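You operate a simulated robot arm through the tools that you are given. There is no shell and no other tool.

The job below is to be done with a simulated robot arm. You get a single attempt, and the scene is never put back.

TASK
Grease the middle of the track, close the tin and run the black slider to hole 5.
Fine: grease first, from the tin by the brush; brush back in its cup, plunger down in the hole, board stays where it lies. A coat counts when it lies all over at full strength: go over it till it gets no stronger.
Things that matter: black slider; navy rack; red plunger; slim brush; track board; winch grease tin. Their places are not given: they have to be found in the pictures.

Only the result counts: the job must be done as asked and must still hold three seconds after the hand-in. Knocking over, shifting, dropping, spilling or breaking anything else fails it.

THE ROBOT
A 7-joint arm with a two-finger parallel gripper, fixed in place. Base frame: the origin is on the floor under the middle of its stand, x ahead of it, y to its left, z up. Units: cm, degrees, N and s.
With the tool pointing down near the work surface it reaches from about 44 to 92 cm from the base axis. Its first joint turns from -143.0 to 143.0 degrees. Payload 3 kg.
The TCP is the grasp point between the finger pads, 3 cm short of the fingertips. In the tool frame z runs along the fingers and y along their closing line. The gripper opens to 9.4 cm. The fingers are 2.8 cm wide and 1 cm thick; the gripper's body (5 by 9.6 cm) begins 5.5 cm behind the TCP.
Orientation is told as [roll, pitch, yaw] about the base's x, y, z axes, in that order, counted from this pose: with the fingers straight down and closing along the base's y, the tool's x points along the base's -x, its y along +y and its z along -z.

THE INTERFACE
- The arm moves only by the tool send_rows. Its argument "series" is a list of rows, each an object of numbers (a shift or turn left out is 0, a gripper value left out holds the last): "x", "y", "z": the shift along the tool's x, y, z in units of 200 mm (1.0 is 200 mm); "wx", "wy", "wz": the turn, a rotation vector about the tool's x, y, z in units of 180 degrees (1.0 is 180 degrees); "grip": the opening, from 0 (shut) to 1 (fully open). In form: [{"x": .., "y": .., "z": .., "wx": .., "wy": .., "wz": .., "grip": ..}, ...]. A call has 1 to 20 rows; each row is the pose to reach, as a shift and turn from the pose commanded when the call began, along the tool's axes at that moment. A call with a number of a shift or a turn outside -1 to 1 is refused whole. Rows are played at 5 a second. More than 5 cm and 8.6 degrees between two rows, or a gripper value outside its range, and nothing of the call is played. Where a pose cannot be reached the arm comes as near as it can. A force on the tool above 40 N (or 10 N above the force at the start of the call, whichever is more), or a blocked arm, ends the call early, and 0.2 s more pass. Each finger travels about 7.2 cm/s and halts on what it meets, pressing with about 25 N; the grip force reading is that of the motor and also rises with nothing between the fingers. The clock runs only during rows and for 0.2 s after the last one: add rows that repeat a pose to give the fingers time. It gives the time, the measured TCP pose, the force on the tool (base axes), the opening and the grip force at its end, in the units of the frame above (readings bear some noise), with the torque about the TCP (base axes, N m) and any sound that the robot's microphone picked up.
- Cameras (640 x 400 px; columns grow to the right, rows downward): "scene" is fixed at [4.31, 64.42, 149.19]; the picture's right is [-0.74, -0.67, 0.00], its down [-0.41, 0.46, -0.79] and it looks along [0.53, -0.59, -0.61] (base axes); focal length 336 px, centre (320, 200). "wrist" rides on the gripper at [7.6, 1.4, -10.3] in the tool frame; the picture's right is [-0.18, 0.98, 0.00], its down [-0.75, -0.14, -0.64] and it looks along [-0.63, -0.12, 0.77] (tool axes); focal length 243 px, centre (320, 200).
- get_image(camera): a new picture of that camera. It takes no simulated time.
- measure_at(camera, pixels): for up to 12 pixels [column, row] of the newest picture of that camera ("zoom" is the newest enlarged one), the place [x, y, z] in the base frame of the surface seen there, good to about 0.2 cm, but the place of the scene camera against the robot may be out by one fixed shift of up to 1.8 cm in any direction. It takes no simulated time.
- close_up(camera, box): a new picture of the part [left, top, right, bottom] of that camera's present view, enlarged. It takes no simulated time.
- sign_off(): hands the job in; it is judged then, once.

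Unless the task says otherwise, let go and move clear before handing in.

The tools are called as a command line: name --argument value ..., lists and objects as JSON in quotes. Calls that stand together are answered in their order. send_rows: Moves the arm, as the interface text tells. Its arguments: {"type":"object","properties":{"series":{"type":"array","items":{"type":"object","properties":{"x":{"type":"number"},"y":{"type":"number"},"z":{"type":"number"},"wx":{"type":"number"},"wy":{"type":"number"},"wz":{"type":"number"},"grip":{"type":"number"}}}}},"required":["series"]} The other tools are called the same way: get_image (camera) takes a picture; measure_at (camera, pixels) gives the place of the surface under pixels of a picture; close_up (camera, box) takes an enlarged picture of a part of a camera's view; sign_off () hands the job in.

At the start:

```text
time_s: 0.0
tool_pos: [52.6, -2.48, 107.71]
tcp_rot: [-0.1, 0.0, -0.1]
wrist_force: [0.7, 0.8, -1.2]
torque: [0.01, -0.02, 0.0]
grip_width: 9.41
finger_force: 0.1
```

scene: 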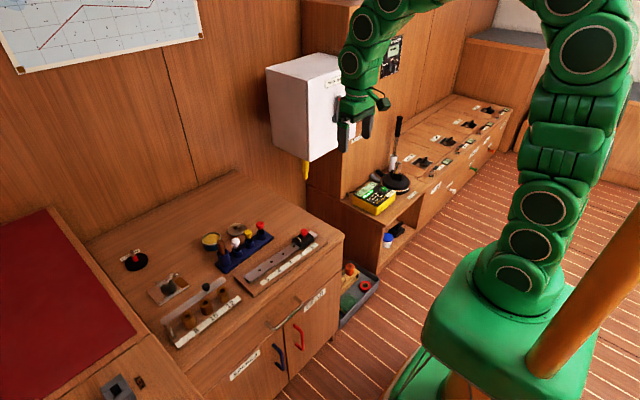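
wrist: 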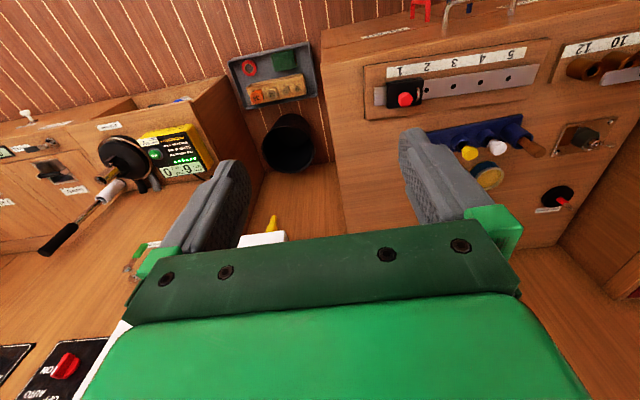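

The scene picture shows the work bench at around pixels (80-340, 170-350), with the track board near (285, 262), navy rack near (245, 252) and tin near (210, 241). I'll take enlarged views first.

close_up --camera "scene" --box '[190, 205, 340, 300]'

close_up --camera "wrist" --box '[360, 30, 600, 220]'

```text
4.21 times, centred on (265, 252) of scene
```

zoom: 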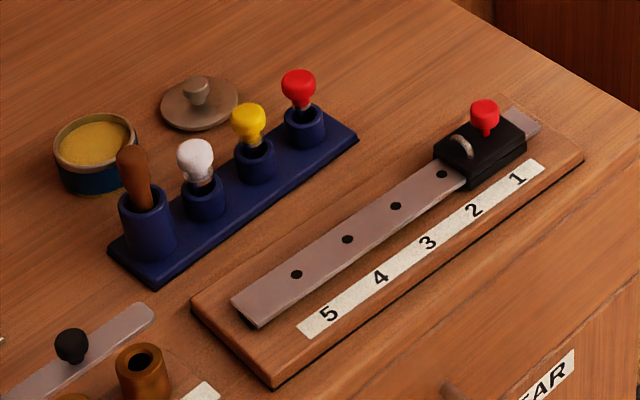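

```text
2.11 times, centred on (480, 125) of wrist
```

zoom: 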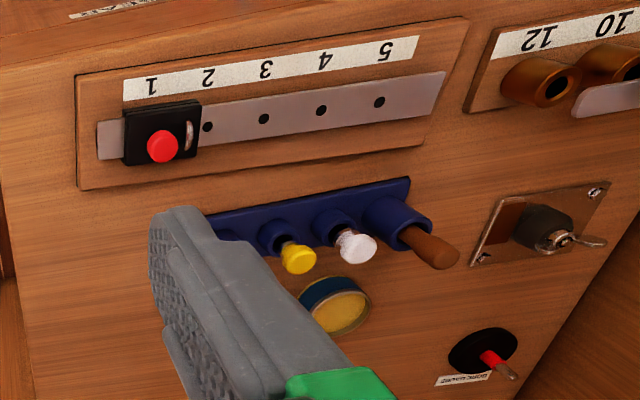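

The zoom shows the tin open with its lid beside it, the brush (brown handle) in the navy rack, and the slider with a red plunger at hole 1. I'll measure the key points in both cameras to find the scene camera's offset.

measure_at --camera "zoom" --pixels '[[162, 146], [150, 113], [120, 157], [207, 127], [263, 118], [321, 110], [379, 101], [437, 90], [340, 310], [410, 190], [435, 250], [465, 25]]'

measure_at --camera "scene" --pixels '[[304, 232], [285, 262], [210, 240], [235, 228], [221, 243], [260, 226], [320, 200], [220, 300], [340, 240], [240, 172]]'

```text
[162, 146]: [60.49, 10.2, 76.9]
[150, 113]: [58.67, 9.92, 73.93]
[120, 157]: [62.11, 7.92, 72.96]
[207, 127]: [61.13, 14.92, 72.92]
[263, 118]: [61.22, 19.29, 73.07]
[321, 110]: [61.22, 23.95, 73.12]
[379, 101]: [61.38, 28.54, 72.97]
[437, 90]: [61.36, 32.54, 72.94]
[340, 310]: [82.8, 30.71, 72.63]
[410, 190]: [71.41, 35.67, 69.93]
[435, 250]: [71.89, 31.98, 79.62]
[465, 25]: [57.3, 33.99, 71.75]
```

```text
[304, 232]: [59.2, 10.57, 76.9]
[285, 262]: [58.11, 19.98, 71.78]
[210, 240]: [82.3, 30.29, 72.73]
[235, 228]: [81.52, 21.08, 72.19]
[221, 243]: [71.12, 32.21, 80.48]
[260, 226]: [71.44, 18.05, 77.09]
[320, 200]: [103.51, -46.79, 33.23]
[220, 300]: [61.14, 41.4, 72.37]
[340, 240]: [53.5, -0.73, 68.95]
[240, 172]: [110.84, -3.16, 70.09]
```

The wrist camera puts the track along y at x≈61 with holes at y≈14.9, 19.3, 24.0 and 28.5. Before moving I'll check where the white cabinet and walls are.

measure_at --camera "scene" --pixels '[[268, 70], [275, 130], [308, 160], [338, 90], [307, 175], [312, 60], [200, 120], [100, 200], [50, 210], [330, 140], [150, 250], [120, 240]]'

close_up --camera "scene" --box '[90, 180, 350, 345]'

```text
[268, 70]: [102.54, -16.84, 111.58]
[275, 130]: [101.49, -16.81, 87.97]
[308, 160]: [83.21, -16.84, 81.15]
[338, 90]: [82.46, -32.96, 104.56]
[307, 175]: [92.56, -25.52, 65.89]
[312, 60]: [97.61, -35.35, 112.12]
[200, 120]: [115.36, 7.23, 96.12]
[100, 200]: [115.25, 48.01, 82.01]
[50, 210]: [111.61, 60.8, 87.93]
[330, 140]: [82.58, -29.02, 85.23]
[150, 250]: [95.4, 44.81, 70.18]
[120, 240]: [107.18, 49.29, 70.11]
```

```text
2.42 times, centred on (220, 262) of scene
```

zoom: 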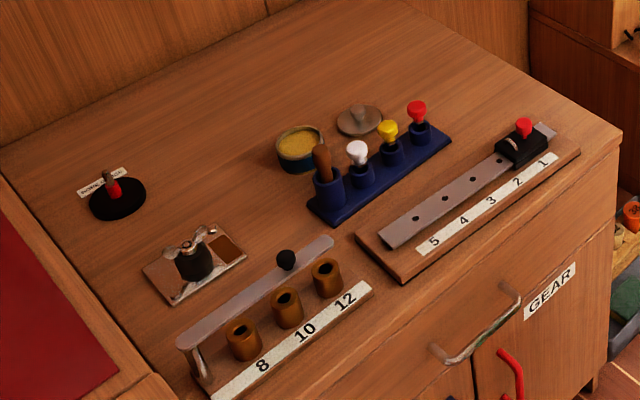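

The space above the bench is free (cabinet is at y < -17). I'll move the hand sideways to y≈17.5 and a bit back so the wrist camera looks on to the track.

send_rows --series '[{"x": 0.05, "y": 0.2}, {"x": 0.1, "y": 0.4}, {"x": 0.15, "y": 0.6}, {"x": 0.2, "y": 0.8}, {"x": 0.25, "y": 1.0}, {"x": 0.25, "y": 1.0}]'

get_image --camera "wrist"

get_image --camera "scene"

```text
time_s: 1.4
tool_pos: [47.81, 17.59, 107.52]
tcp_rot: [0.0, -0.1, -0.1]
wrist_force: [0.5, -0.9, -0.1]
torque: [0.01, -0.02, -0.01]
grip_width: 9.38
finger_force: 0.0
```

```text
taken
```

wrist: 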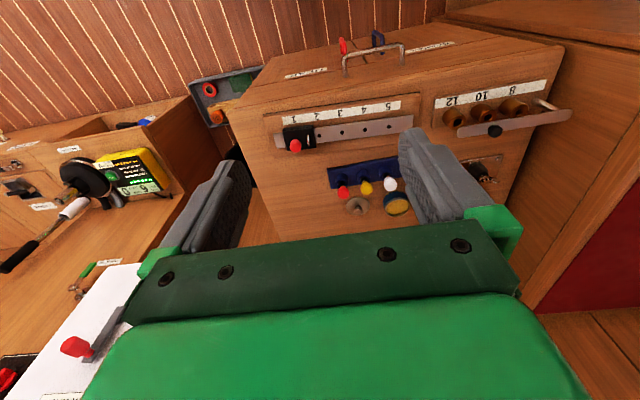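

```text
taken
```

scene: 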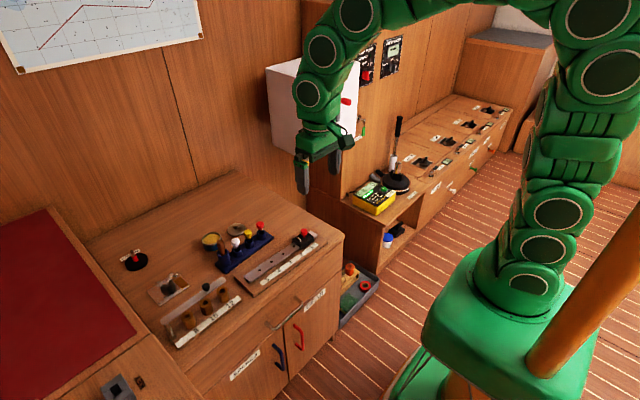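

All objects are visible in the upper right of the wrist picture (slider at (297,137), rack at (365,175)). I'll lower the hand to about z=92 for a closer look.

send_rows --series '[{"z": 0.2, "y": 0.05}, {"z": 0.4, "y": 0.1}, {"z": 0.6, "y": 0.15}, {"z": 0.75, "y": 0.15}, {"z": 0.75, "y": 0.15}]'

get_image --camera "wrist"

close_up --camera "wrist" --box '[230, 0, 470, 150]'

```text
time_s: 2.6
tool_pos: [47.67, 20.68, 92.55]
tcp_rot: [0.0, -0.1, 0.0]
wrist_force: [0.6, -0.1, 1.1]
torque: [0.03, -0.02, -0.02]
grip_width: 9.4
finger_force: 0.1
```

```text
taken
```

wrist: 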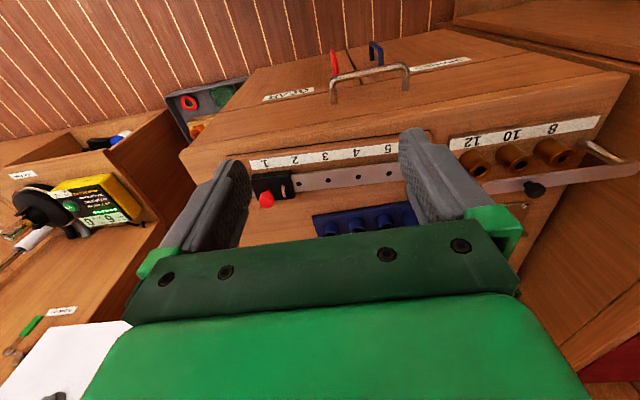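

```text
2.67 times, centred on (350, 75) of wrist
```

zoom: 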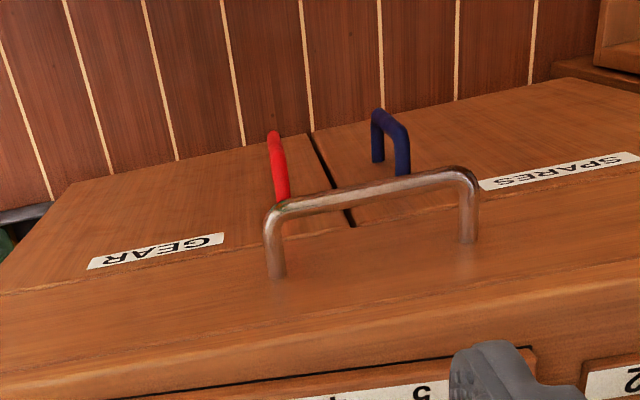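

At this height the hand hides the rack; the camera sees straight down only at the top edge, so I need to move forward. I'll go to x≈62 and z≈95.

send_rows --series '[{"z": -0.05, "x": -0.2}, {"z": -0.1, "x": -0.4}, {"z": -0.12, "x": -0.6}, {"z": -0.12, "x": -0.7}, {"z": -0.12, "x": -0.7}]'

get_image --camera "wrist"

close_up --camera "wrist" --box '[180, 0, 500, 200]'

```text
time_s: 3.8
tool_pos: [61.84, 20.23, 94.82]
tcp_rot: [0.0, 0.1, 0.0]
wrist_force: [0.2, -1.1, -0.3]
torque: [-0.03, 0.02, 0.0]
grip_width: 9.4
finger_force: 0.1
```

```text
taken
```

wrist: 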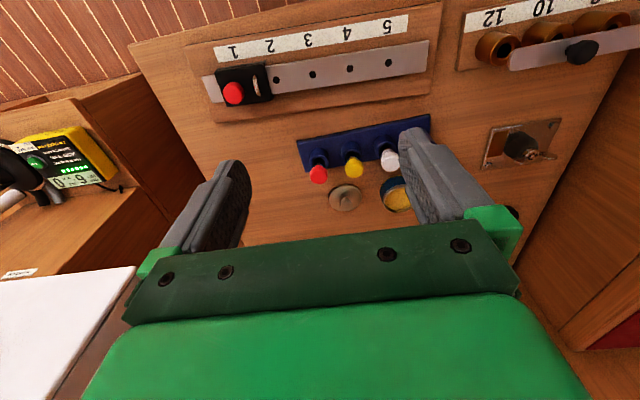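

```text
2.00 times, centred on (340, 100) of wrist
```

zoom: 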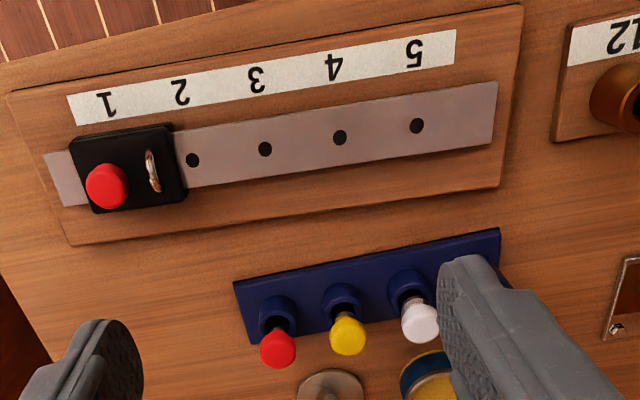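

A good near-vertical view: the track with holes, slider with red plunger and a small metal loop (zoom (153,170)). I'll measure these.

measure_at --camera "zoom" --pixels '[[107, 186], [96, 208], [183, 196], [172, 126], [72, 138], [192, 160], [265, 149], [339, 137], [417, 125], [493, 84], [491, 140], [155, 165]]'

measure_at --camera "wrist" --pixels '[[232, 94], [258, 82], [318, 174], [353, 167], [389, 160], [344, 194], [397, 196], [300, 145], [400, 140], [212, 90], [436, 50], [400, 75]]'

```text
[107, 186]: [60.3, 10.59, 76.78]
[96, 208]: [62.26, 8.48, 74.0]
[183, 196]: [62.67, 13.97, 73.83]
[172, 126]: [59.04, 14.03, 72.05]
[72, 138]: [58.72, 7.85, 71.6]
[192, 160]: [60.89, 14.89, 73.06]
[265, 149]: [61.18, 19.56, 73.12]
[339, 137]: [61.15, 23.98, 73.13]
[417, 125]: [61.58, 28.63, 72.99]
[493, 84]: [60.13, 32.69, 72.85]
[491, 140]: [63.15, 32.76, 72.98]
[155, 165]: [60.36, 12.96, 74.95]
```

```text
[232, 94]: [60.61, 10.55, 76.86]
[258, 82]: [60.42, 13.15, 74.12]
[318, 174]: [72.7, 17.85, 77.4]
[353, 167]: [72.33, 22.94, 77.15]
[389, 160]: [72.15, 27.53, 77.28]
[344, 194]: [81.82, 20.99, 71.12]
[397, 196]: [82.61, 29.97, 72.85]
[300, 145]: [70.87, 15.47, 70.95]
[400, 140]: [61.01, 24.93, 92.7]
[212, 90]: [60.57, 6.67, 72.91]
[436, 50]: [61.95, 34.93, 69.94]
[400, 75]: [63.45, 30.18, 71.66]
```

I'll zoom the scene camera hard on the rack and on the slider to see what each item in the rack is.

close_up --camera "scene" --box '[195, 215, 280, 275]'

close_up --camera "scene" --box '[280, 215, 335, 260]'

```text
6.67 times, centred on (238, 245) of scene
```

zoom: 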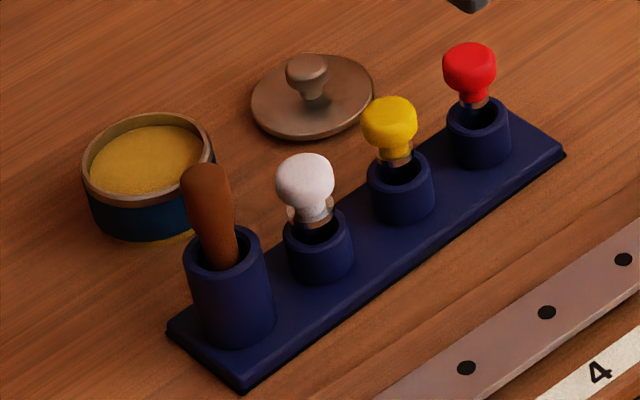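

```text
8.89 times, centred on (308, 238) of scene
```

zoom: 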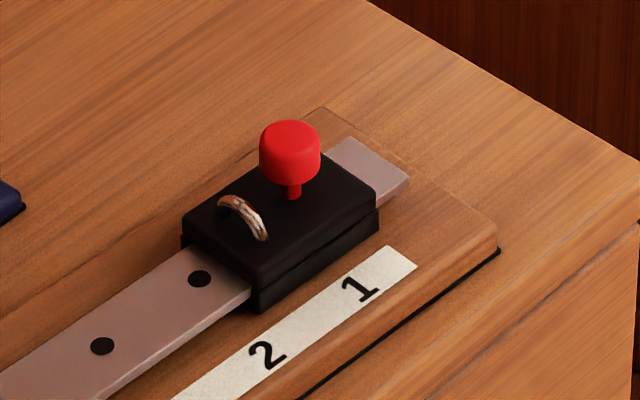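

The three knobs have ferrule-like collars and the brown handle sits in the tall cup at (225,290) of the zoom. I want a close wrist view of the rack between the fingers, so I'll shift to about (69, 33).

send_rows --series '[{"x": -0.1, "y": 0.2}, {"x": -0.25, "y": 0.4}, {"x": -0.35, "y": 0.6}, {"x": -0.35, "y": 0.6}]'

get_image --camera "wrist"

close_up --camera "wrist" --box '[200, 60, 440, 210]'

```text
time_s: 4.8
tool_pos: [68.89, 32.51, 94.91]
tcp_rot: [0.0, -0.1, 0.0]
wrist_force: [0.4, 0.2, -0.1]
torque: [-0.01, 0.0, 0.01]
grip_width: 9.38
finger_force: 0.0
```

```text
taken
```

wrist: 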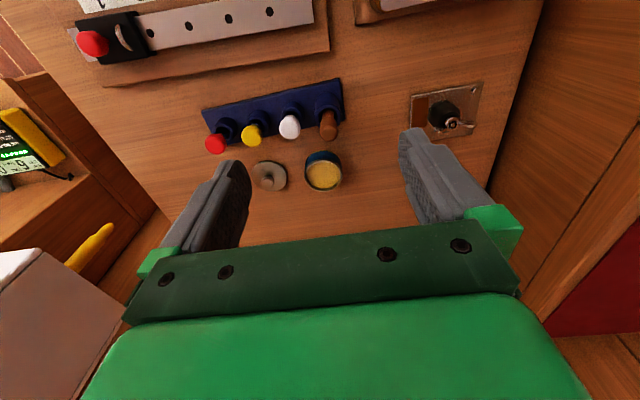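

```text
2.67 times, centred on (320, 135) of wrist
```

zoom: 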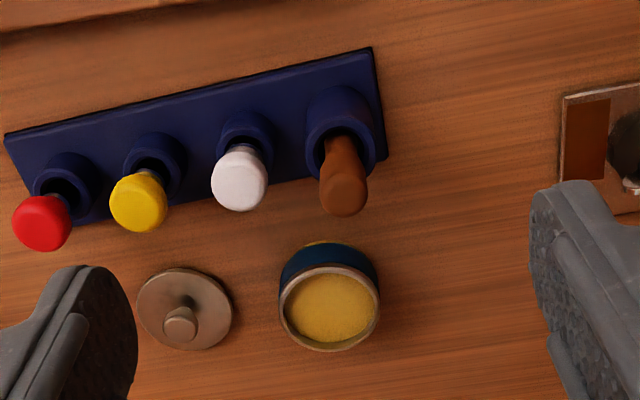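

The brush (brown handle) leans a little in its wide cup; tin and lid are in clear view. I'll measure them all.

measure_at --camera "zoom" --pixels '[[345, 197], [343, 180], [338, 150], [309, 150], [345, 92], [382, 140], [372, 118], [340, 165], [330, 308], [283, 315], [376, 308], [328, 272]]'

measure_at --camera "zoom" --pixels '[[332, 345], [180, 325], [187, 300], [142, 310], [230, 310], [187, 270], [185, 348], [240, 180], [138, 203], [42, 222], [375, 50], [8, 135]]'

```text
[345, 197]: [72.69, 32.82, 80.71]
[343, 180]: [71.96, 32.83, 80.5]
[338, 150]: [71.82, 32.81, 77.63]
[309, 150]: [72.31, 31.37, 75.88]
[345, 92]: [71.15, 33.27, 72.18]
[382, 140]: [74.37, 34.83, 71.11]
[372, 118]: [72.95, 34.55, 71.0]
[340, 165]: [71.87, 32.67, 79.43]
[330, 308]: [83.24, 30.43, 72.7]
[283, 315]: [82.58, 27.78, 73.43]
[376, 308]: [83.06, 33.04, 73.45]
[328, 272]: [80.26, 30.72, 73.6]
```

```text
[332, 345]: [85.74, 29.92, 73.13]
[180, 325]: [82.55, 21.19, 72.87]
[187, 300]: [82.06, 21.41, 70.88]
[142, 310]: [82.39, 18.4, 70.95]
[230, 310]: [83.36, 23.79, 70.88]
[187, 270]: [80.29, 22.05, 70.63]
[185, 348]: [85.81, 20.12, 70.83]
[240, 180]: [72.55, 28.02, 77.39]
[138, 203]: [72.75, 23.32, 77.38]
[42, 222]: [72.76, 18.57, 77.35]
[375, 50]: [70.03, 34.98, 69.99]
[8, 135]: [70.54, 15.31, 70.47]
```

Bench top is z≈70, tin centre ≈(83.0, 30.4) with rim at 73.5, lid centre ≈(83, 21.1), brush handle top ≈(72.3, 32.8, 80.7). I'll look at the track surface itself for any markings.

close_up --camera "scene" --box '[240, 228, 320, 285]'

close_up --camera "wrist" --box '[60, 0, 360, 110]'

```text
7.02 times, centred on (280, 256) of scene
```

zoom: 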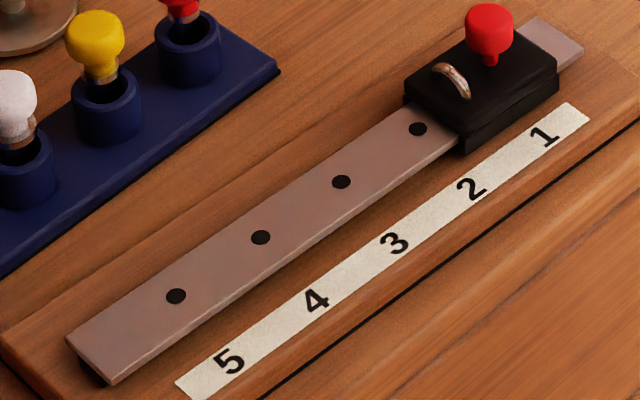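

```text
2.13 times, centred on (210, 55) of wrist
```

zoom: 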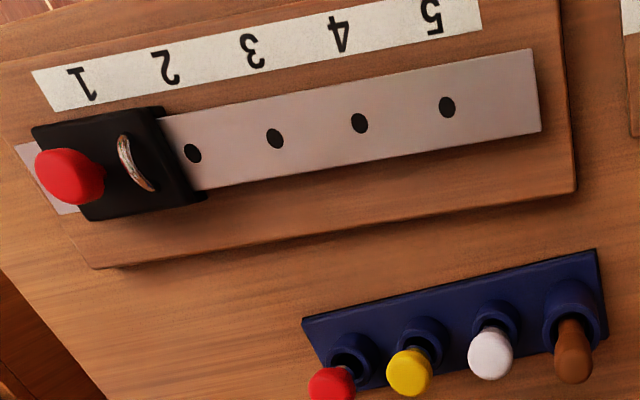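

The track shows no clear mark. I'll come over the middle of the track lower (z≈86) for a close view and precise geometry.

send_rows --series '[{"x": 0.1, "y": -0.2}, {"x": 0.25, "y": -0.4, "z": 0.1}, {"x": 0.35, "y": -0.6, "z": 0.3}, {"x": 0.35, "y": -0.65, "z": 0.42}, {"x": 0.35, "y": -0.65, "z": 0.42}]'

get_image --camera "wrist"

close_up --camera "wrist" --box '[160, 10, 480, 200]'

```text
refused: row 2 steps farther than a row can; nothing moved
```

```text
taken
```

wrist: 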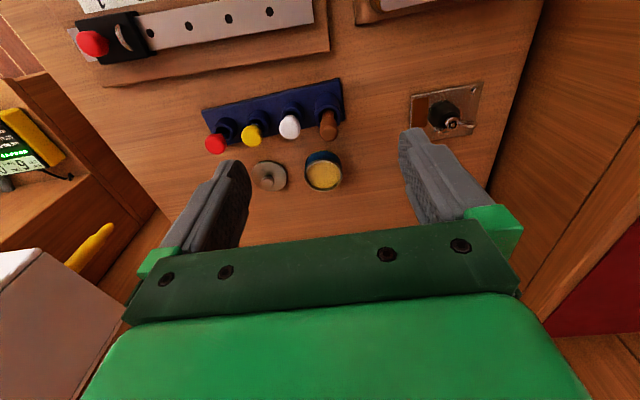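

```text
2.00 times, centred on (320, 105) of wrist
```

zoom: 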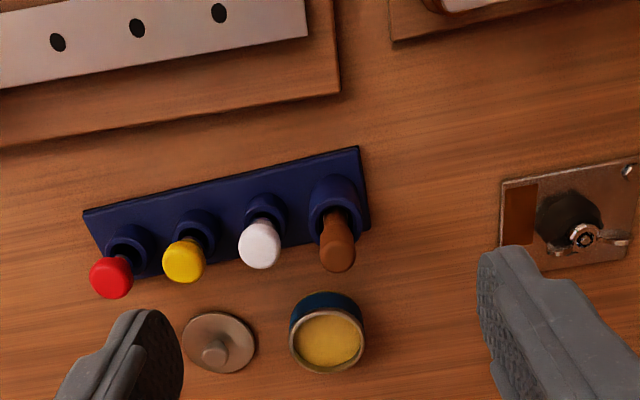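

The call was refused since one step was over 5 cm; nothing moved. I'll resend with smaller steps.

send_rows --series '[{"x": 0.08, "y": -0.15}, {"x": 0.16, "y": -0.3, "z": 0.08}, {"x": 0.25, "y": -0.45, "z": 0.2}, {"x": 0.32, "y": -0.57, "z": 0.32}, {"x": 0.35, "y": -0.65, "z": 0.42}, {"x": 0.35, "y": -0.65, "z": 0.42}]'

get_image --camera "wrist"

close_up --camera "wrist" --box '[160, 10, 480, 200]'

```text
time_s: 6.2
tool_pos: [61.88, 19.37, 86.55]
tcp_rot: [0.0, 0.1, 0.0]
wrist_force: [-0.8, -0.6, 0.6]
torque: [0.0, -0.01, 0.01]
grip_width: 9.41
finger_force: 0.0
```

```text
taken
```

wrist: 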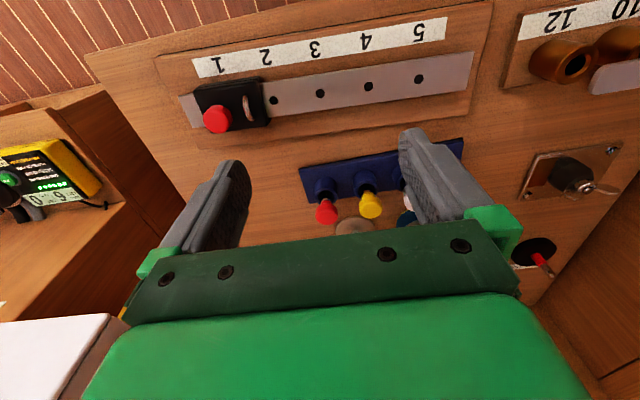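

```text
2.00 times, centred on (320, 105) of wrist
```

zoom: 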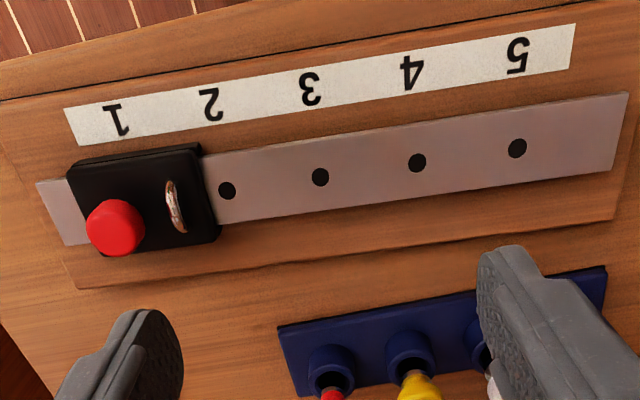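

Now the four open holes are at zoom (227,190), (320,177), (417,162), (517,148), with the slider over hole 1. I'll measure track edges and slider corners.

measure_at --camera "zoom" --pixels '[[227, 190], [320, 177], [417, 162], [517, 148], [627, 95], [612, 168], [320, 144], [322, 205], [450, 125], [450, 187], [40, 185], [65, 243]]'

measure_at --camera "zoom" --pixels '[[118, 222], [105, 235], [75, 178], [200, 152], [217, 232], [92, 245], [170, 190], [175, 230], [140, 170], [2, 105], [80, 288], [610, 220]]'

```text
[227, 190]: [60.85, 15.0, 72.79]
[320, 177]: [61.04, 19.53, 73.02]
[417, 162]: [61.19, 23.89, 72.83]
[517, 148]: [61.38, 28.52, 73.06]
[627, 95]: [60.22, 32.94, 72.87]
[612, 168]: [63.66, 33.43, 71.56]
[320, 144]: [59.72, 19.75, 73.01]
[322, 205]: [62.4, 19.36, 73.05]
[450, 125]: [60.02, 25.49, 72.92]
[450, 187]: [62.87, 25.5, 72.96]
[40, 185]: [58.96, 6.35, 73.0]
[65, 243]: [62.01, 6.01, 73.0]
```

```text
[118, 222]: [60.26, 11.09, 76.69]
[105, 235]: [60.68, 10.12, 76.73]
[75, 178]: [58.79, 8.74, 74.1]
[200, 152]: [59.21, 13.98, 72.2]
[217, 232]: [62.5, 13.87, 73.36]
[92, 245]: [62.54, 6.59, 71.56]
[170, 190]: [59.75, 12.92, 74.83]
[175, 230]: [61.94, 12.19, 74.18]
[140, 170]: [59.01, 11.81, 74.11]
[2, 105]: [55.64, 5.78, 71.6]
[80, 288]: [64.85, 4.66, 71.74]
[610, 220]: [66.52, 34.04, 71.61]
```

The track runs x≈61.1+0.044·(y−21.7), top z≈73.0, holes about 4.5 cm apart (hole 1 ≈ y 10.5, hole 5 ≈ (61.4, 28.5)). Next I'll move above the brush handle at about (72.7, 32.8) and close the gripper to ~3.9 cm as I go.

send_rows --series '[{"x": -0.1, "y": 0.15, "z": -0.025}, {"x": -0.22, "y": 0.3, "z": -0.025, "grip": 0.7}, {"x": -0.35, "y": 0.45, "z": -0.025, "grip": 0.42}, {"x": -0.47, "y": 0.58, "z": -0.025, "grip": 0.42}, {"x": -0.541, "y": 0.668, "z": -0.02, "grip": 0.42}, {"x": -0.541, "y": 0.668, "z": 0.08, "grip": 0.42}, {"x": -0.541, "y": 0.668, "z": 0.08, "grip": 0.42}]'

get_image --camera "wrist"

close_up --camera "wrist" --box '[240, 60, 420, 230]'

close_up --camera "scene" --box '[180, 180, 290, 280]'

```text
time_s: 7.8
tool_pos: [72.37, 32.9, 84.99]
tcp_rot: [0.0, 0.2, 0.0]
wrist_force: [-0.7, 0.0, -0.3]
torque: [-0.08, -0.01, 0.03]
grip_width: 3.96
finger_force: 0.1
```

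```text
taken
```

wrist: 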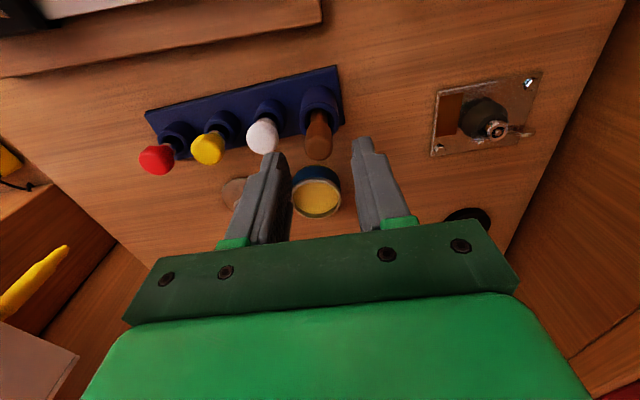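

```text
2.35 times, centred on (330, 145) of wrist
```

zoom: 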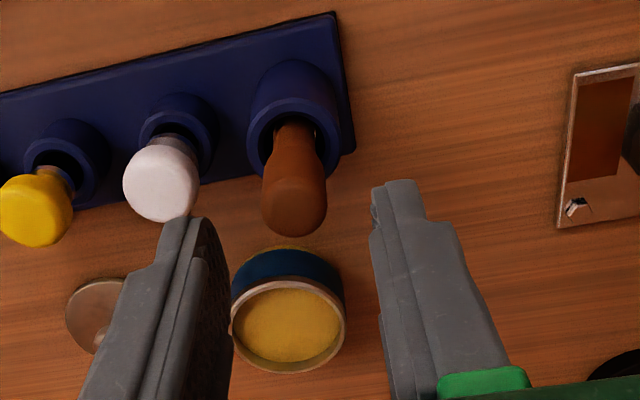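

```text
4.00 times, centred on (235, 230) of scene
```

zoom: 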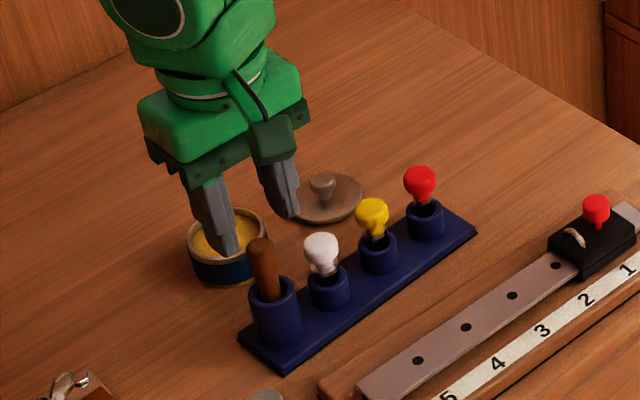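

The fingers straddle the brush laterally; I'll measure the handle's top and cup rim again from this close view to centre exactly.

measure_at --camera "zoom" --pixels '[[295, 212], [295, 195], [270, 195], [320, 195], [295, 170], [275, 160], [312, 160], [250, 130], [338, 125], [293, 62], [160, 185], [160, 200]]'

measure_at --camera "wrist" --pixels '[[268, 160], [358, 140], [275, 165], [363, 145], [315, 198], [295, 198], [338, 195], [316, 215], [317, 178]]'

```text
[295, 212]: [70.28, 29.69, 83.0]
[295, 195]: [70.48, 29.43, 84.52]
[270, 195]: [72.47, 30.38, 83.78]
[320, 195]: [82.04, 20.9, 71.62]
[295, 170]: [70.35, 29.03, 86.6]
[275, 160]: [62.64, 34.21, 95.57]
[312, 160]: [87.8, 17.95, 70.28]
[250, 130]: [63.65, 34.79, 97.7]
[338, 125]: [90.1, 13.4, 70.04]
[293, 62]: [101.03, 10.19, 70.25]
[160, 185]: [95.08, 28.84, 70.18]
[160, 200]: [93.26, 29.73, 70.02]
```

```text
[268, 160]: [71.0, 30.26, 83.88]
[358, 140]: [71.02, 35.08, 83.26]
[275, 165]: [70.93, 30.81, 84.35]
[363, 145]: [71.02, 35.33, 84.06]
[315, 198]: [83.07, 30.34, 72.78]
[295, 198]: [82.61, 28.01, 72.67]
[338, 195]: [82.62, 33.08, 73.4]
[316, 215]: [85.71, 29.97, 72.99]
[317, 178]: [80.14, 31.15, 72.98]
```

The "zoom" measurement referred to the scene zoom, so I'll take the wrist zoom again and measure there.

close_up --camera "wrist" --box '[240, 60, 420, 230]'

measure_at --camera "zoom" --pixels '[[295, 212], [295, 195], [270, 195], [320, 195], [295, 170], [278, 160], [312, 160], [250, 130], [338, 125], [293, 62], [160, 185], [160, 200]]'

```text
2.35 times, centred on (330, 145) of wrist
```

zoom: 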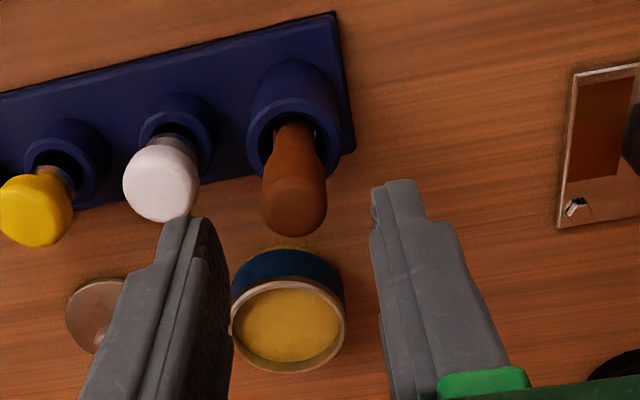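

```text
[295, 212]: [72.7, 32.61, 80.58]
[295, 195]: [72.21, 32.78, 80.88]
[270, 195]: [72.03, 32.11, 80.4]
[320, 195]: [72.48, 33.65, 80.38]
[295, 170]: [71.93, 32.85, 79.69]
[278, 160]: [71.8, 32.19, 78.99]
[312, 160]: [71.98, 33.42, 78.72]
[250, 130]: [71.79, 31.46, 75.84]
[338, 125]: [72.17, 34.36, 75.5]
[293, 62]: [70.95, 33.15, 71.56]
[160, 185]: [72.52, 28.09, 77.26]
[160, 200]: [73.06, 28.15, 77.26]
```

Handle centre is ≈(72.6, 32.8) with width ≈1.9 cm, cup rim top z≈75.9, so I'll descend to TCP z≈79.4 (tips 76.4) and then close on the handle.

send_rows --series '[{"z": 0.08}, {"z": 0.16}, {"z": 0.23}, {"z": 0.275}, {"z": 0.275}, {"z": 0.275, "grip": 0.2}, {"z": 0.275, "grip": 0.0}, {"z": 0.275, "grip": 0.0}, {"z": 0.275, "grip": 0.0}]'

get_image --camera "wrist"

close_up --camera "scene" --box '[180, 200, 280, 290]'

```text
time_s: 9.8
tool_pos: [72.52, 32.9, 79.4]
tcp_rot: [0.0, 0.1, 0.1]
wrist_force: [1.2, 0.2, -0.1]
torque: [0.04, -0.01, 0.01]
grip_width: 1.82
finger_force: 24.9
```

```text
taken
```

wrist: 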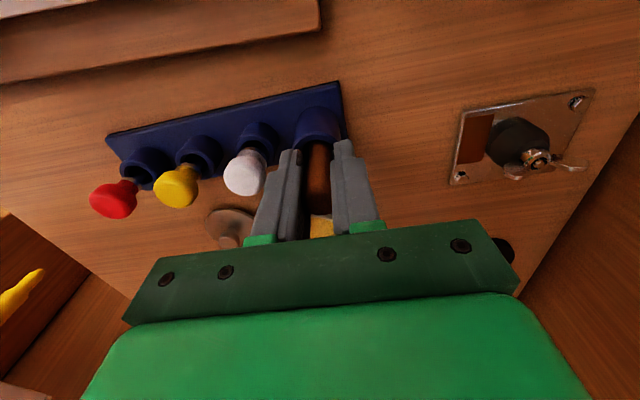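

```text
4.44 times, centred on (230, 245) of scene
```

zoom: 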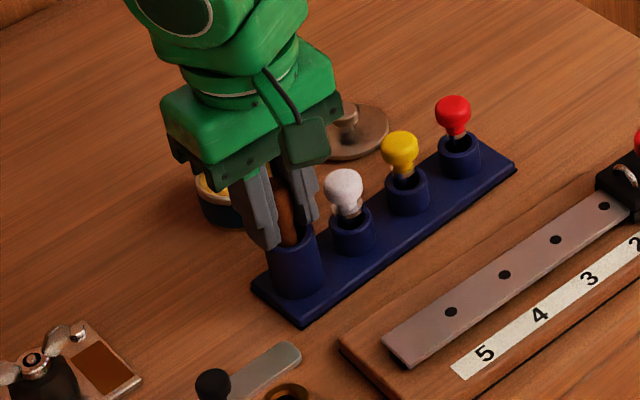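

The fingers hold the handle (1.82 cm, 24.9 N). I'll lift straight up 11 cm and look at the brush.

send_rows --series '[{"z": -0.08}, {"z": -0.18}, {"z": -0.28}, {"z": -0.38}, {"z": -0.48}, {"z": -0.55}, {"z": -0.55}]'

get_image --camera "wrist"

close_up --camera "scene" --box '[170, 130, 300, 280]'

```text
time_s: 11.4
tool_pos: [72.68, 33.01, 90.49]
tcp_rot: [-0.1, 0.0, -0.1]
wrist_force: [-0.3, 0.4, -0.7]
torque: [0.04, 0.03, 0.0]
grip_width: 1.85
finger_force: 25.1
```

```text
taken
```

wrist: 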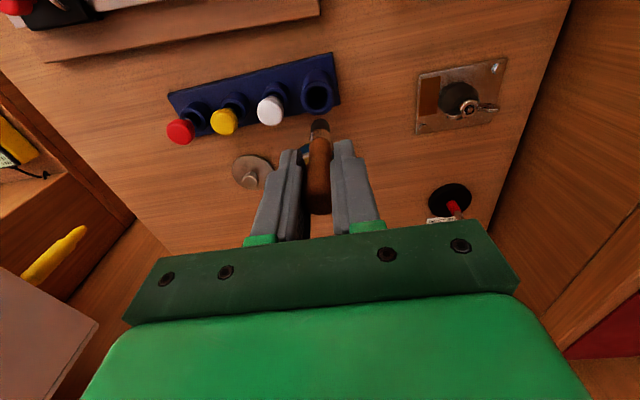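

```text
2.67 times, centred on (235, 205) of scene
```

zoom: 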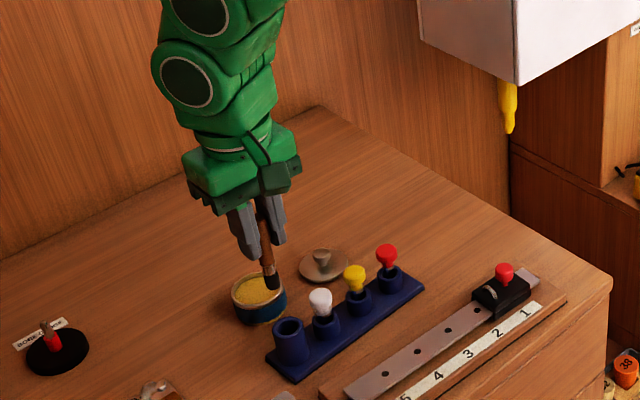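

The brush came out with ferrule and dark bristles showing at wrist (320,125). I'll zoom to measure its tip and how it sits in the hand.

close_up --camera "scene" --box '[250, 195, 295, 250]'

close_up --camera "wrist" --box '[260, 90, 380, 220]'

measure_at --camera "zoom" --pixels '[[319, 155], [319, 170], [319, 200], [319, 230], [319, 300], [290, 160], [345, 160], [319, 260], [319, 350], [300, 200], [340, 200]]'

```text
7.27 times, centred on (272, 222) of scene
```

zoom: 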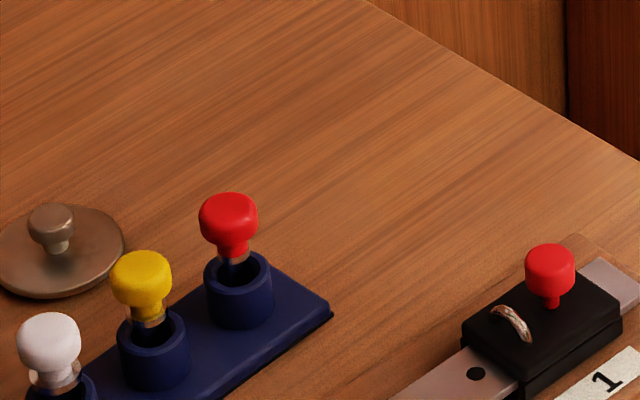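

```text
3.08 times, centred on (320, 155) of wrist
```

zoom: 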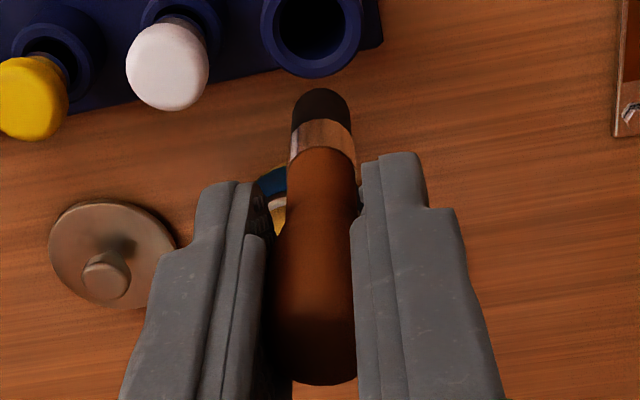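

```text
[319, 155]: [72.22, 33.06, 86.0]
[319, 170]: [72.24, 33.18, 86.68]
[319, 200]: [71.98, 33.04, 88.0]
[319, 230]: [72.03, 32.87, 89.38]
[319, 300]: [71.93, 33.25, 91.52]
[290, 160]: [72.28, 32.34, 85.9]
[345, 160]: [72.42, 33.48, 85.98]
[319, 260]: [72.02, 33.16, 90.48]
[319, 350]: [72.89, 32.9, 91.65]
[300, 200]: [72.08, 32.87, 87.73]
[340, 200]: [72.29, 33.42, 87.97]
```

The brush hangs upright, with bristles at zoom (320,105) and ferrule at (322,138). I'll measure the bristle end.

measure_at --camera "zoom" --pixels '[[320, 91], [320, 95], [320, 102], [320, 112], [320, 135], [298, 105], [344, 105], [320, 145], [312, 45], [270, 40], [355, 40], [312, 75]]'

close_up --camera "scene" --box '[235, 200, 290, 260]'

```text
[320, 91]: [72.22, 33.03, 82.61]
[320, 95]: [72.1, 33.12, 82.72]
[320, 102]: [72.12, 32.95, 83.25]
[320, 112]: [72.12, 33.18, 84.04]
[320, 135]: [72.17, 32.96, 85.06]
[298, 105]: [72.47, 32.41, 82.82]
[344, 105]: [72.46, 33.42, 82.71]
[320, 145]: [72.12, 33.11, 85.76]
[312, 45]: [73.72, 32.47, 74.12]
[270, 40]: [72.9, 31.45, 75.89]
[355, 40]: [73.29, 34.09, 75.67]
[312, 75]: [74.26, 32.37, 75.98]
```

```text
6.67 times, centred on (262, 230) of scene
```

zoom: 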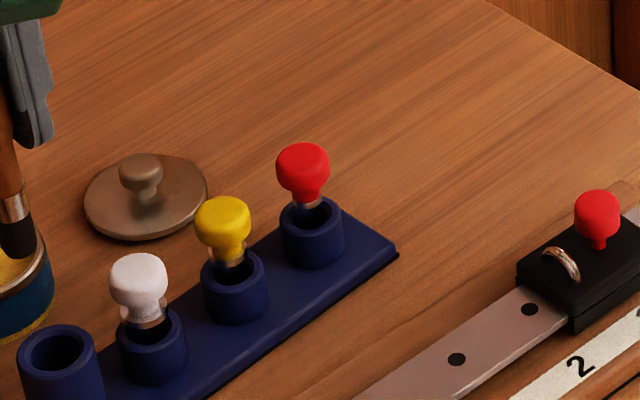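

The bristle tip is 7.9 cm below the TCP, diameter ≈1.1 cm, and the brush axis coincides with the TCP. Next: over to the tin centre (82.95, 30.4) and dip the tip about 0.5 cm into the grease (surface 72.7).

send_rows --series '[{"x": -0.1, "y": -0.03}, {"x": -0.25, "y": -0.06}, {"x": -0.4, "y": -0.1}, {"x": -0.515, "y": -0.12}, {"x": -0.515, "y": -0.12, "z": 0.15}, {"x": -0.515, "y": -0.12, "z": 0.3}, {"x": -0.515, "y": -0.12, "z": 0.36}, {"x": -0.515, "y": -0.12, "z": 0.36}]'

get_image --camera "wrist"

close_up --camera "scene" --box '[180, 190, 260, 260]'

```text
time_s: 13.2
tool_pos: [82.96, 30.8, 83.36]
tcp_rot: [0.0, 0.0, 0.0]
wrist_force: [0.8, 0.6, -1.1]
torque: [-0.02, 0.01, -0.03]
grip_width: 1.84
finger_force: 25.3
```

```text
taken
```

wrist: 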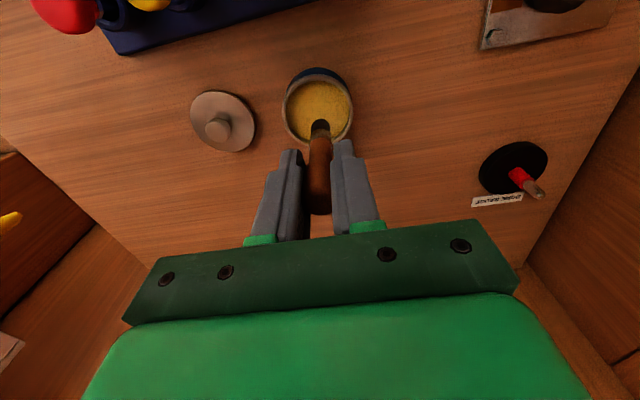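

```text
5.71 times, centred on (220, 225) of scene
```

zoom: 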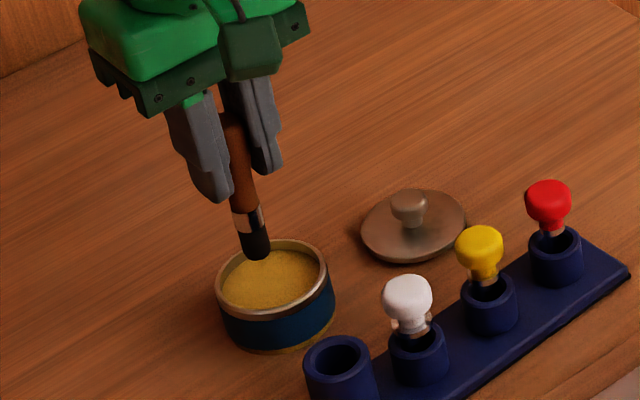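

The brush tip is above the tin. I'll remeasure the tin rim and lid from this nearer view before dipping.

close_up --camera "wrist" --box '[180, 60, 360, 170]'

measure_at --camera "zoom" --pixels '[[374, 150], [608, 150], [490, 50], [400, 100], [580, 85], [480, 150], [130, 245], [40, 210], [270, 230], [140, 110], [165, 318], [130, 215]]'

```text
3.56 times, centred on (270, 115) of wrist
```

zoom: 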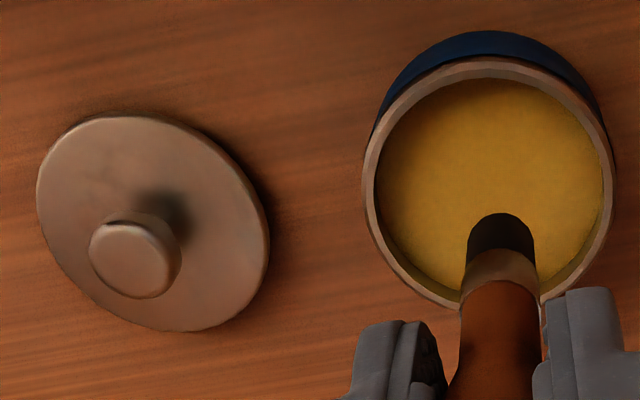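

```text
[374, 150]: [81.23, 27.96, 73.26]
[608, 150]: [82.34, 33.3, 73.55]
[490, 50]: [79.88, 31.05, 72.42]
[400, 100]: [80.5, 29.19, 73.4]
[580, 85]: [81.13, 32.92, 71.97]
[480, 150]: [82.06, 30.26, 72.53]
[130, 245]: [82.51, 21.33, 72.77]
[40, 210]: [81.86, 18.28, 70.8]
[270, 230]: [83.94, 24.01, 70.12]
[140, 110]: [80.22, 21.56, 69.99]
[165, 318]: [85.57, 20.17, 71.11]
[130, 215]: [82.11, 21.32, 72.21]
```

I'll take a few more rim points to fix the tin's centre and the lid's centre precisely.

measure_at --camera "zoom" --pixels '[[369, 180], [610, 180], [490, 66], [440, 297], [372, 220], [606, 215], [575, 270], [410, 275], [110, 125], [255, 200], [60, 270], [220, 320]]'

```text
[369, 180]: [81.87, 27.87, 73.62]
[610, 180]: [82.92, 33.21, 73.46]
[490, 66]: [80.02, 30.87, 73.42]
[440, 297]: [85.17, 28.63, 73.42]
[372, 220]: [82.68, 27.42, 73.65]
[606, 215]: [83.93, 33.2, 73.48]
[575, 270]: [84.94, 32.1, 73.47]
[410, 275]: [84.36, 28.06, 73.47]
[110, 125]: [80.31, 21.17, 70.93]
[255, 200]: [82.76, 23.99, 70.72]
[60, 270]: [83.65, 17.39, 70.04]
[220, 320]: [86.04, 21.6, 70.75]
```

Tin centre (82.85, 30.4), inner radius ≈2.5; lid centre ≈(83.0, 21.15). I'll dip to tip z≈72.1, swirl gently, and check.

send_rows --series '[{"z": 0.08}, {"z": 0.14}, {"z": 0.158}, {"z": 0.158, "y": 0.03}, {"z": 0.158, "x": 0.03}, {"z": 0.158, "y": -0.03}, {"z": 0.158, "x": -0.03}, {"z": 0.158}, {"z": 0.158}]'

close_up --camera "scene" --box '[180, 190, 260, 260]'

close_up --camera "wrist" --box '[230, 60, 410, 230]'

```text
time_s: 15.2
tool_pos: [82.7, 30.56, 80.13]
tcp_rot: [0.0, 0.1, 0.0]
wrist_force: [0.6, 0.2, -0.4]
torque: [-0.03, 0.01, -0.01]
grip_width: 1.84
finger_force: 25.0
```

```text
5.71 times, centred on (220, 225) of scene
```

zoom: 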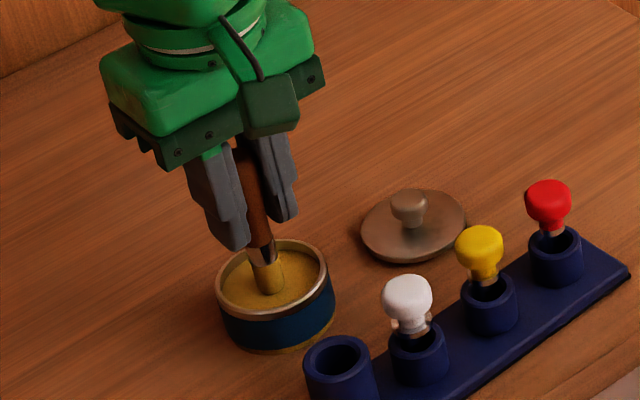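

```text
2.35 times, centred on (320, 145) of wrist
```

zoom: 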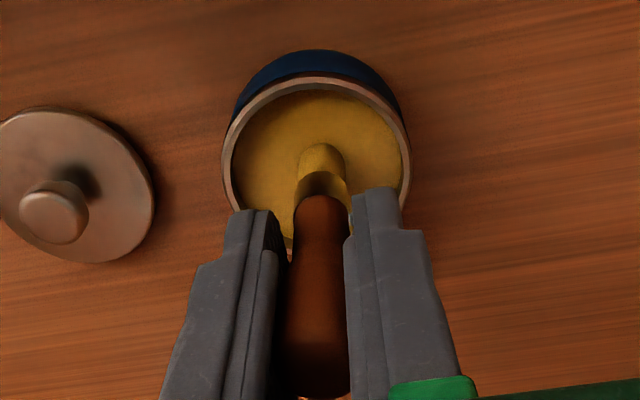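

The bristles are now yellow, so the brush is loaded. I'll lift to z≈90 and carry it over the rack to the track middle (61.0, 19.5), stopping at TCP z≈83.

send_rows --series '[{"z": -0.1}, {"z": -0.25}, {"z": -0.4}, {"z": -0.5}, {"z": -0.5}, {"z": -0.5, "x": 0.15, "y": -0.08}, {"z": -0.5, "x": 0.35, "y": -0.17}, {"z": -0.5, "x": 0.55, "y": -0.27}, {"z": -0.5, "x": 0.75, "y": -0.37}, {"z": -0.5, "x": 0.93, "y": -0.47}, {"z": -0.5, "x": 0.998, "y": -0.545}, {"z": -0.5, "x": 0.998, "y": -0.545}]'

get_image --camera "wrist"

```text
time_s: 17.8
tool_pos: [62.66, 19.75, 90.05]
tcp_rot: [0.0, -0.1, 0.1]
wrist_force: [0.2, 0.4, -0.4]
torque: [0.0, -0.01, 0.01]
grip_width: 1.81
finger_force: 24.8
```

```text
taken
```

wrist: 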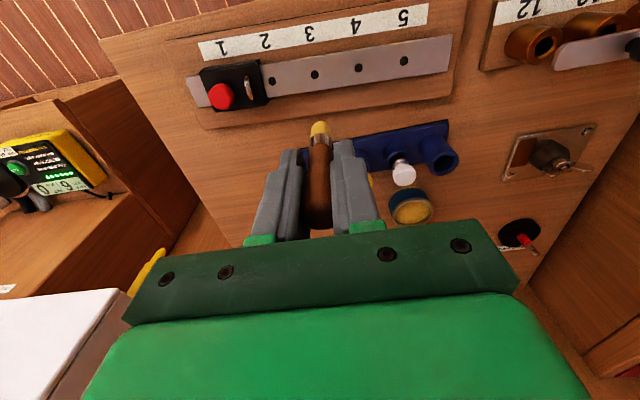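

The loaded brush is above the far side of the track. I'll move back 2 cm to x≈61.0 and descend to TCP z≈81.8 (tip ≈1 cm above the track), then look.

send_rows --series '[{"x": 0.1}, {"x": 0.1, "z": 0.12}, {"x": 0.1, "z": 0.25}, {"x": 0.1, "z": 0.36}, {"x": 0.1, "z": 0.405}, {"x": 0.1, "z": 0.405}]'

get_image --camera "wrist"

close_up --camera "wrist" --box '[200, 50, 440, 210]'

close_up --camera "scene" --box '[240, 210, 330, 280]'

```text
time_s: 19.2
tool_pos: [60.86, 19.7, 82.09]
tcp_rot: [0.1, 0.0, 0.0]
wrist_force: [-1.0, -0.2, 0.3]
torque: [0.02, -0.01, 0.01]
grip_width: 1.83
finger_force: 24.7
```

```text
taken
```

wrist: 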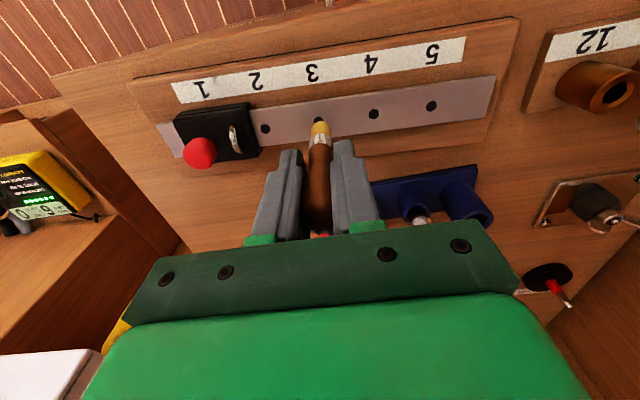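

```text
2.50 times, centred on (320, 130) of wrist
```

zoom: 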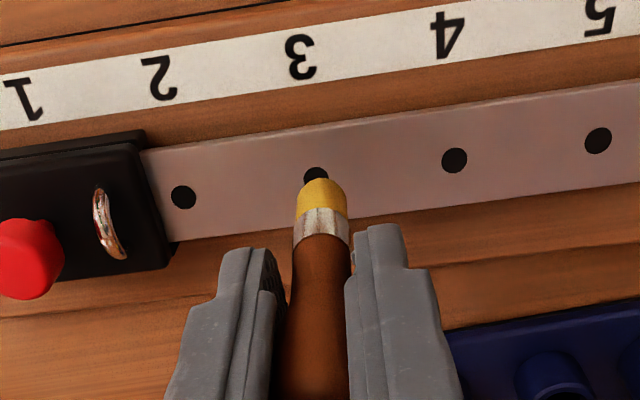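

```text
5.71 times, centred on (285, 245) of scene
```

zoom: 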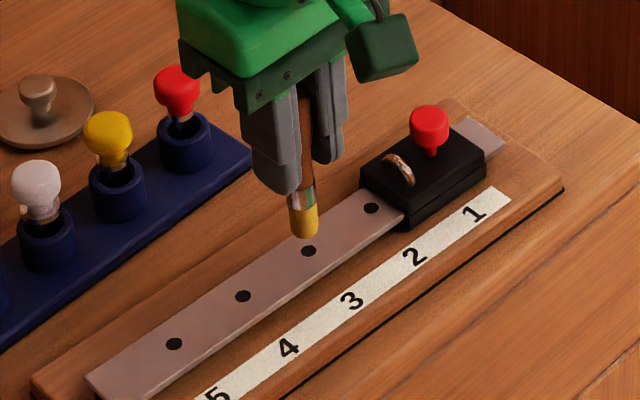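

The tip hovers just above hole 3 (zoom (318,178)). I'll measure the holes, track edges and tip from this close view.

close_up --camera "wrist" --box '[200, 50, 440, 210]'

measure_at --camera "zoom" --pixels '[[183, 197], [315, 174], [454, 160], [598, 141], [250, 136], [400, 114], [250, 229], [400, 211], [320, 185], [320, 200], [145, 153], [175, 240]]'

```text
2.50 times, centred on (320, 130) of wrist
```

zoom: 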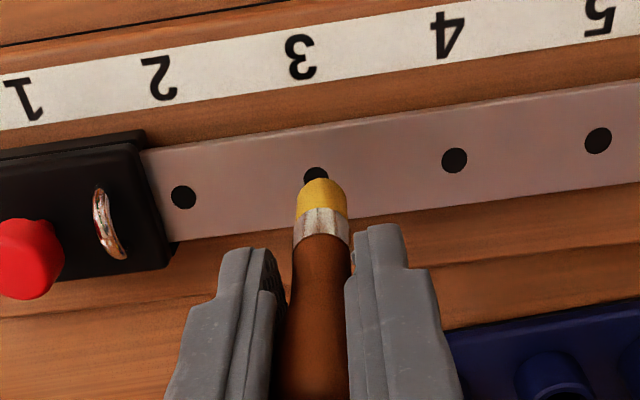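

```text
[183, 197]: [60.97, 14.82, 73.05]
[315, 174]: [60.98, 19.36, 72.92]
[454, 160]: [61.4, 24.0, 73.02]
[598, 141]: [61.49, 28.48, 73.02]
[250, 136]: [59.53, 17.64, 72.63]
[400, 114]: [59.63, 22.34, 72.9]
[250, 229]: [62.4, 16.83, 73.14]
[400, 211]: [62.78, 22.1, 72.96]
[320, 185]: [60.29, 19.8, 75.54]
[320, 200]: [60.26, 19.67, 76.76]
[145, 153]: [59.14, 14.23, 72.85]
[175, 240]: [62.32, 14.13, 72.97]
```

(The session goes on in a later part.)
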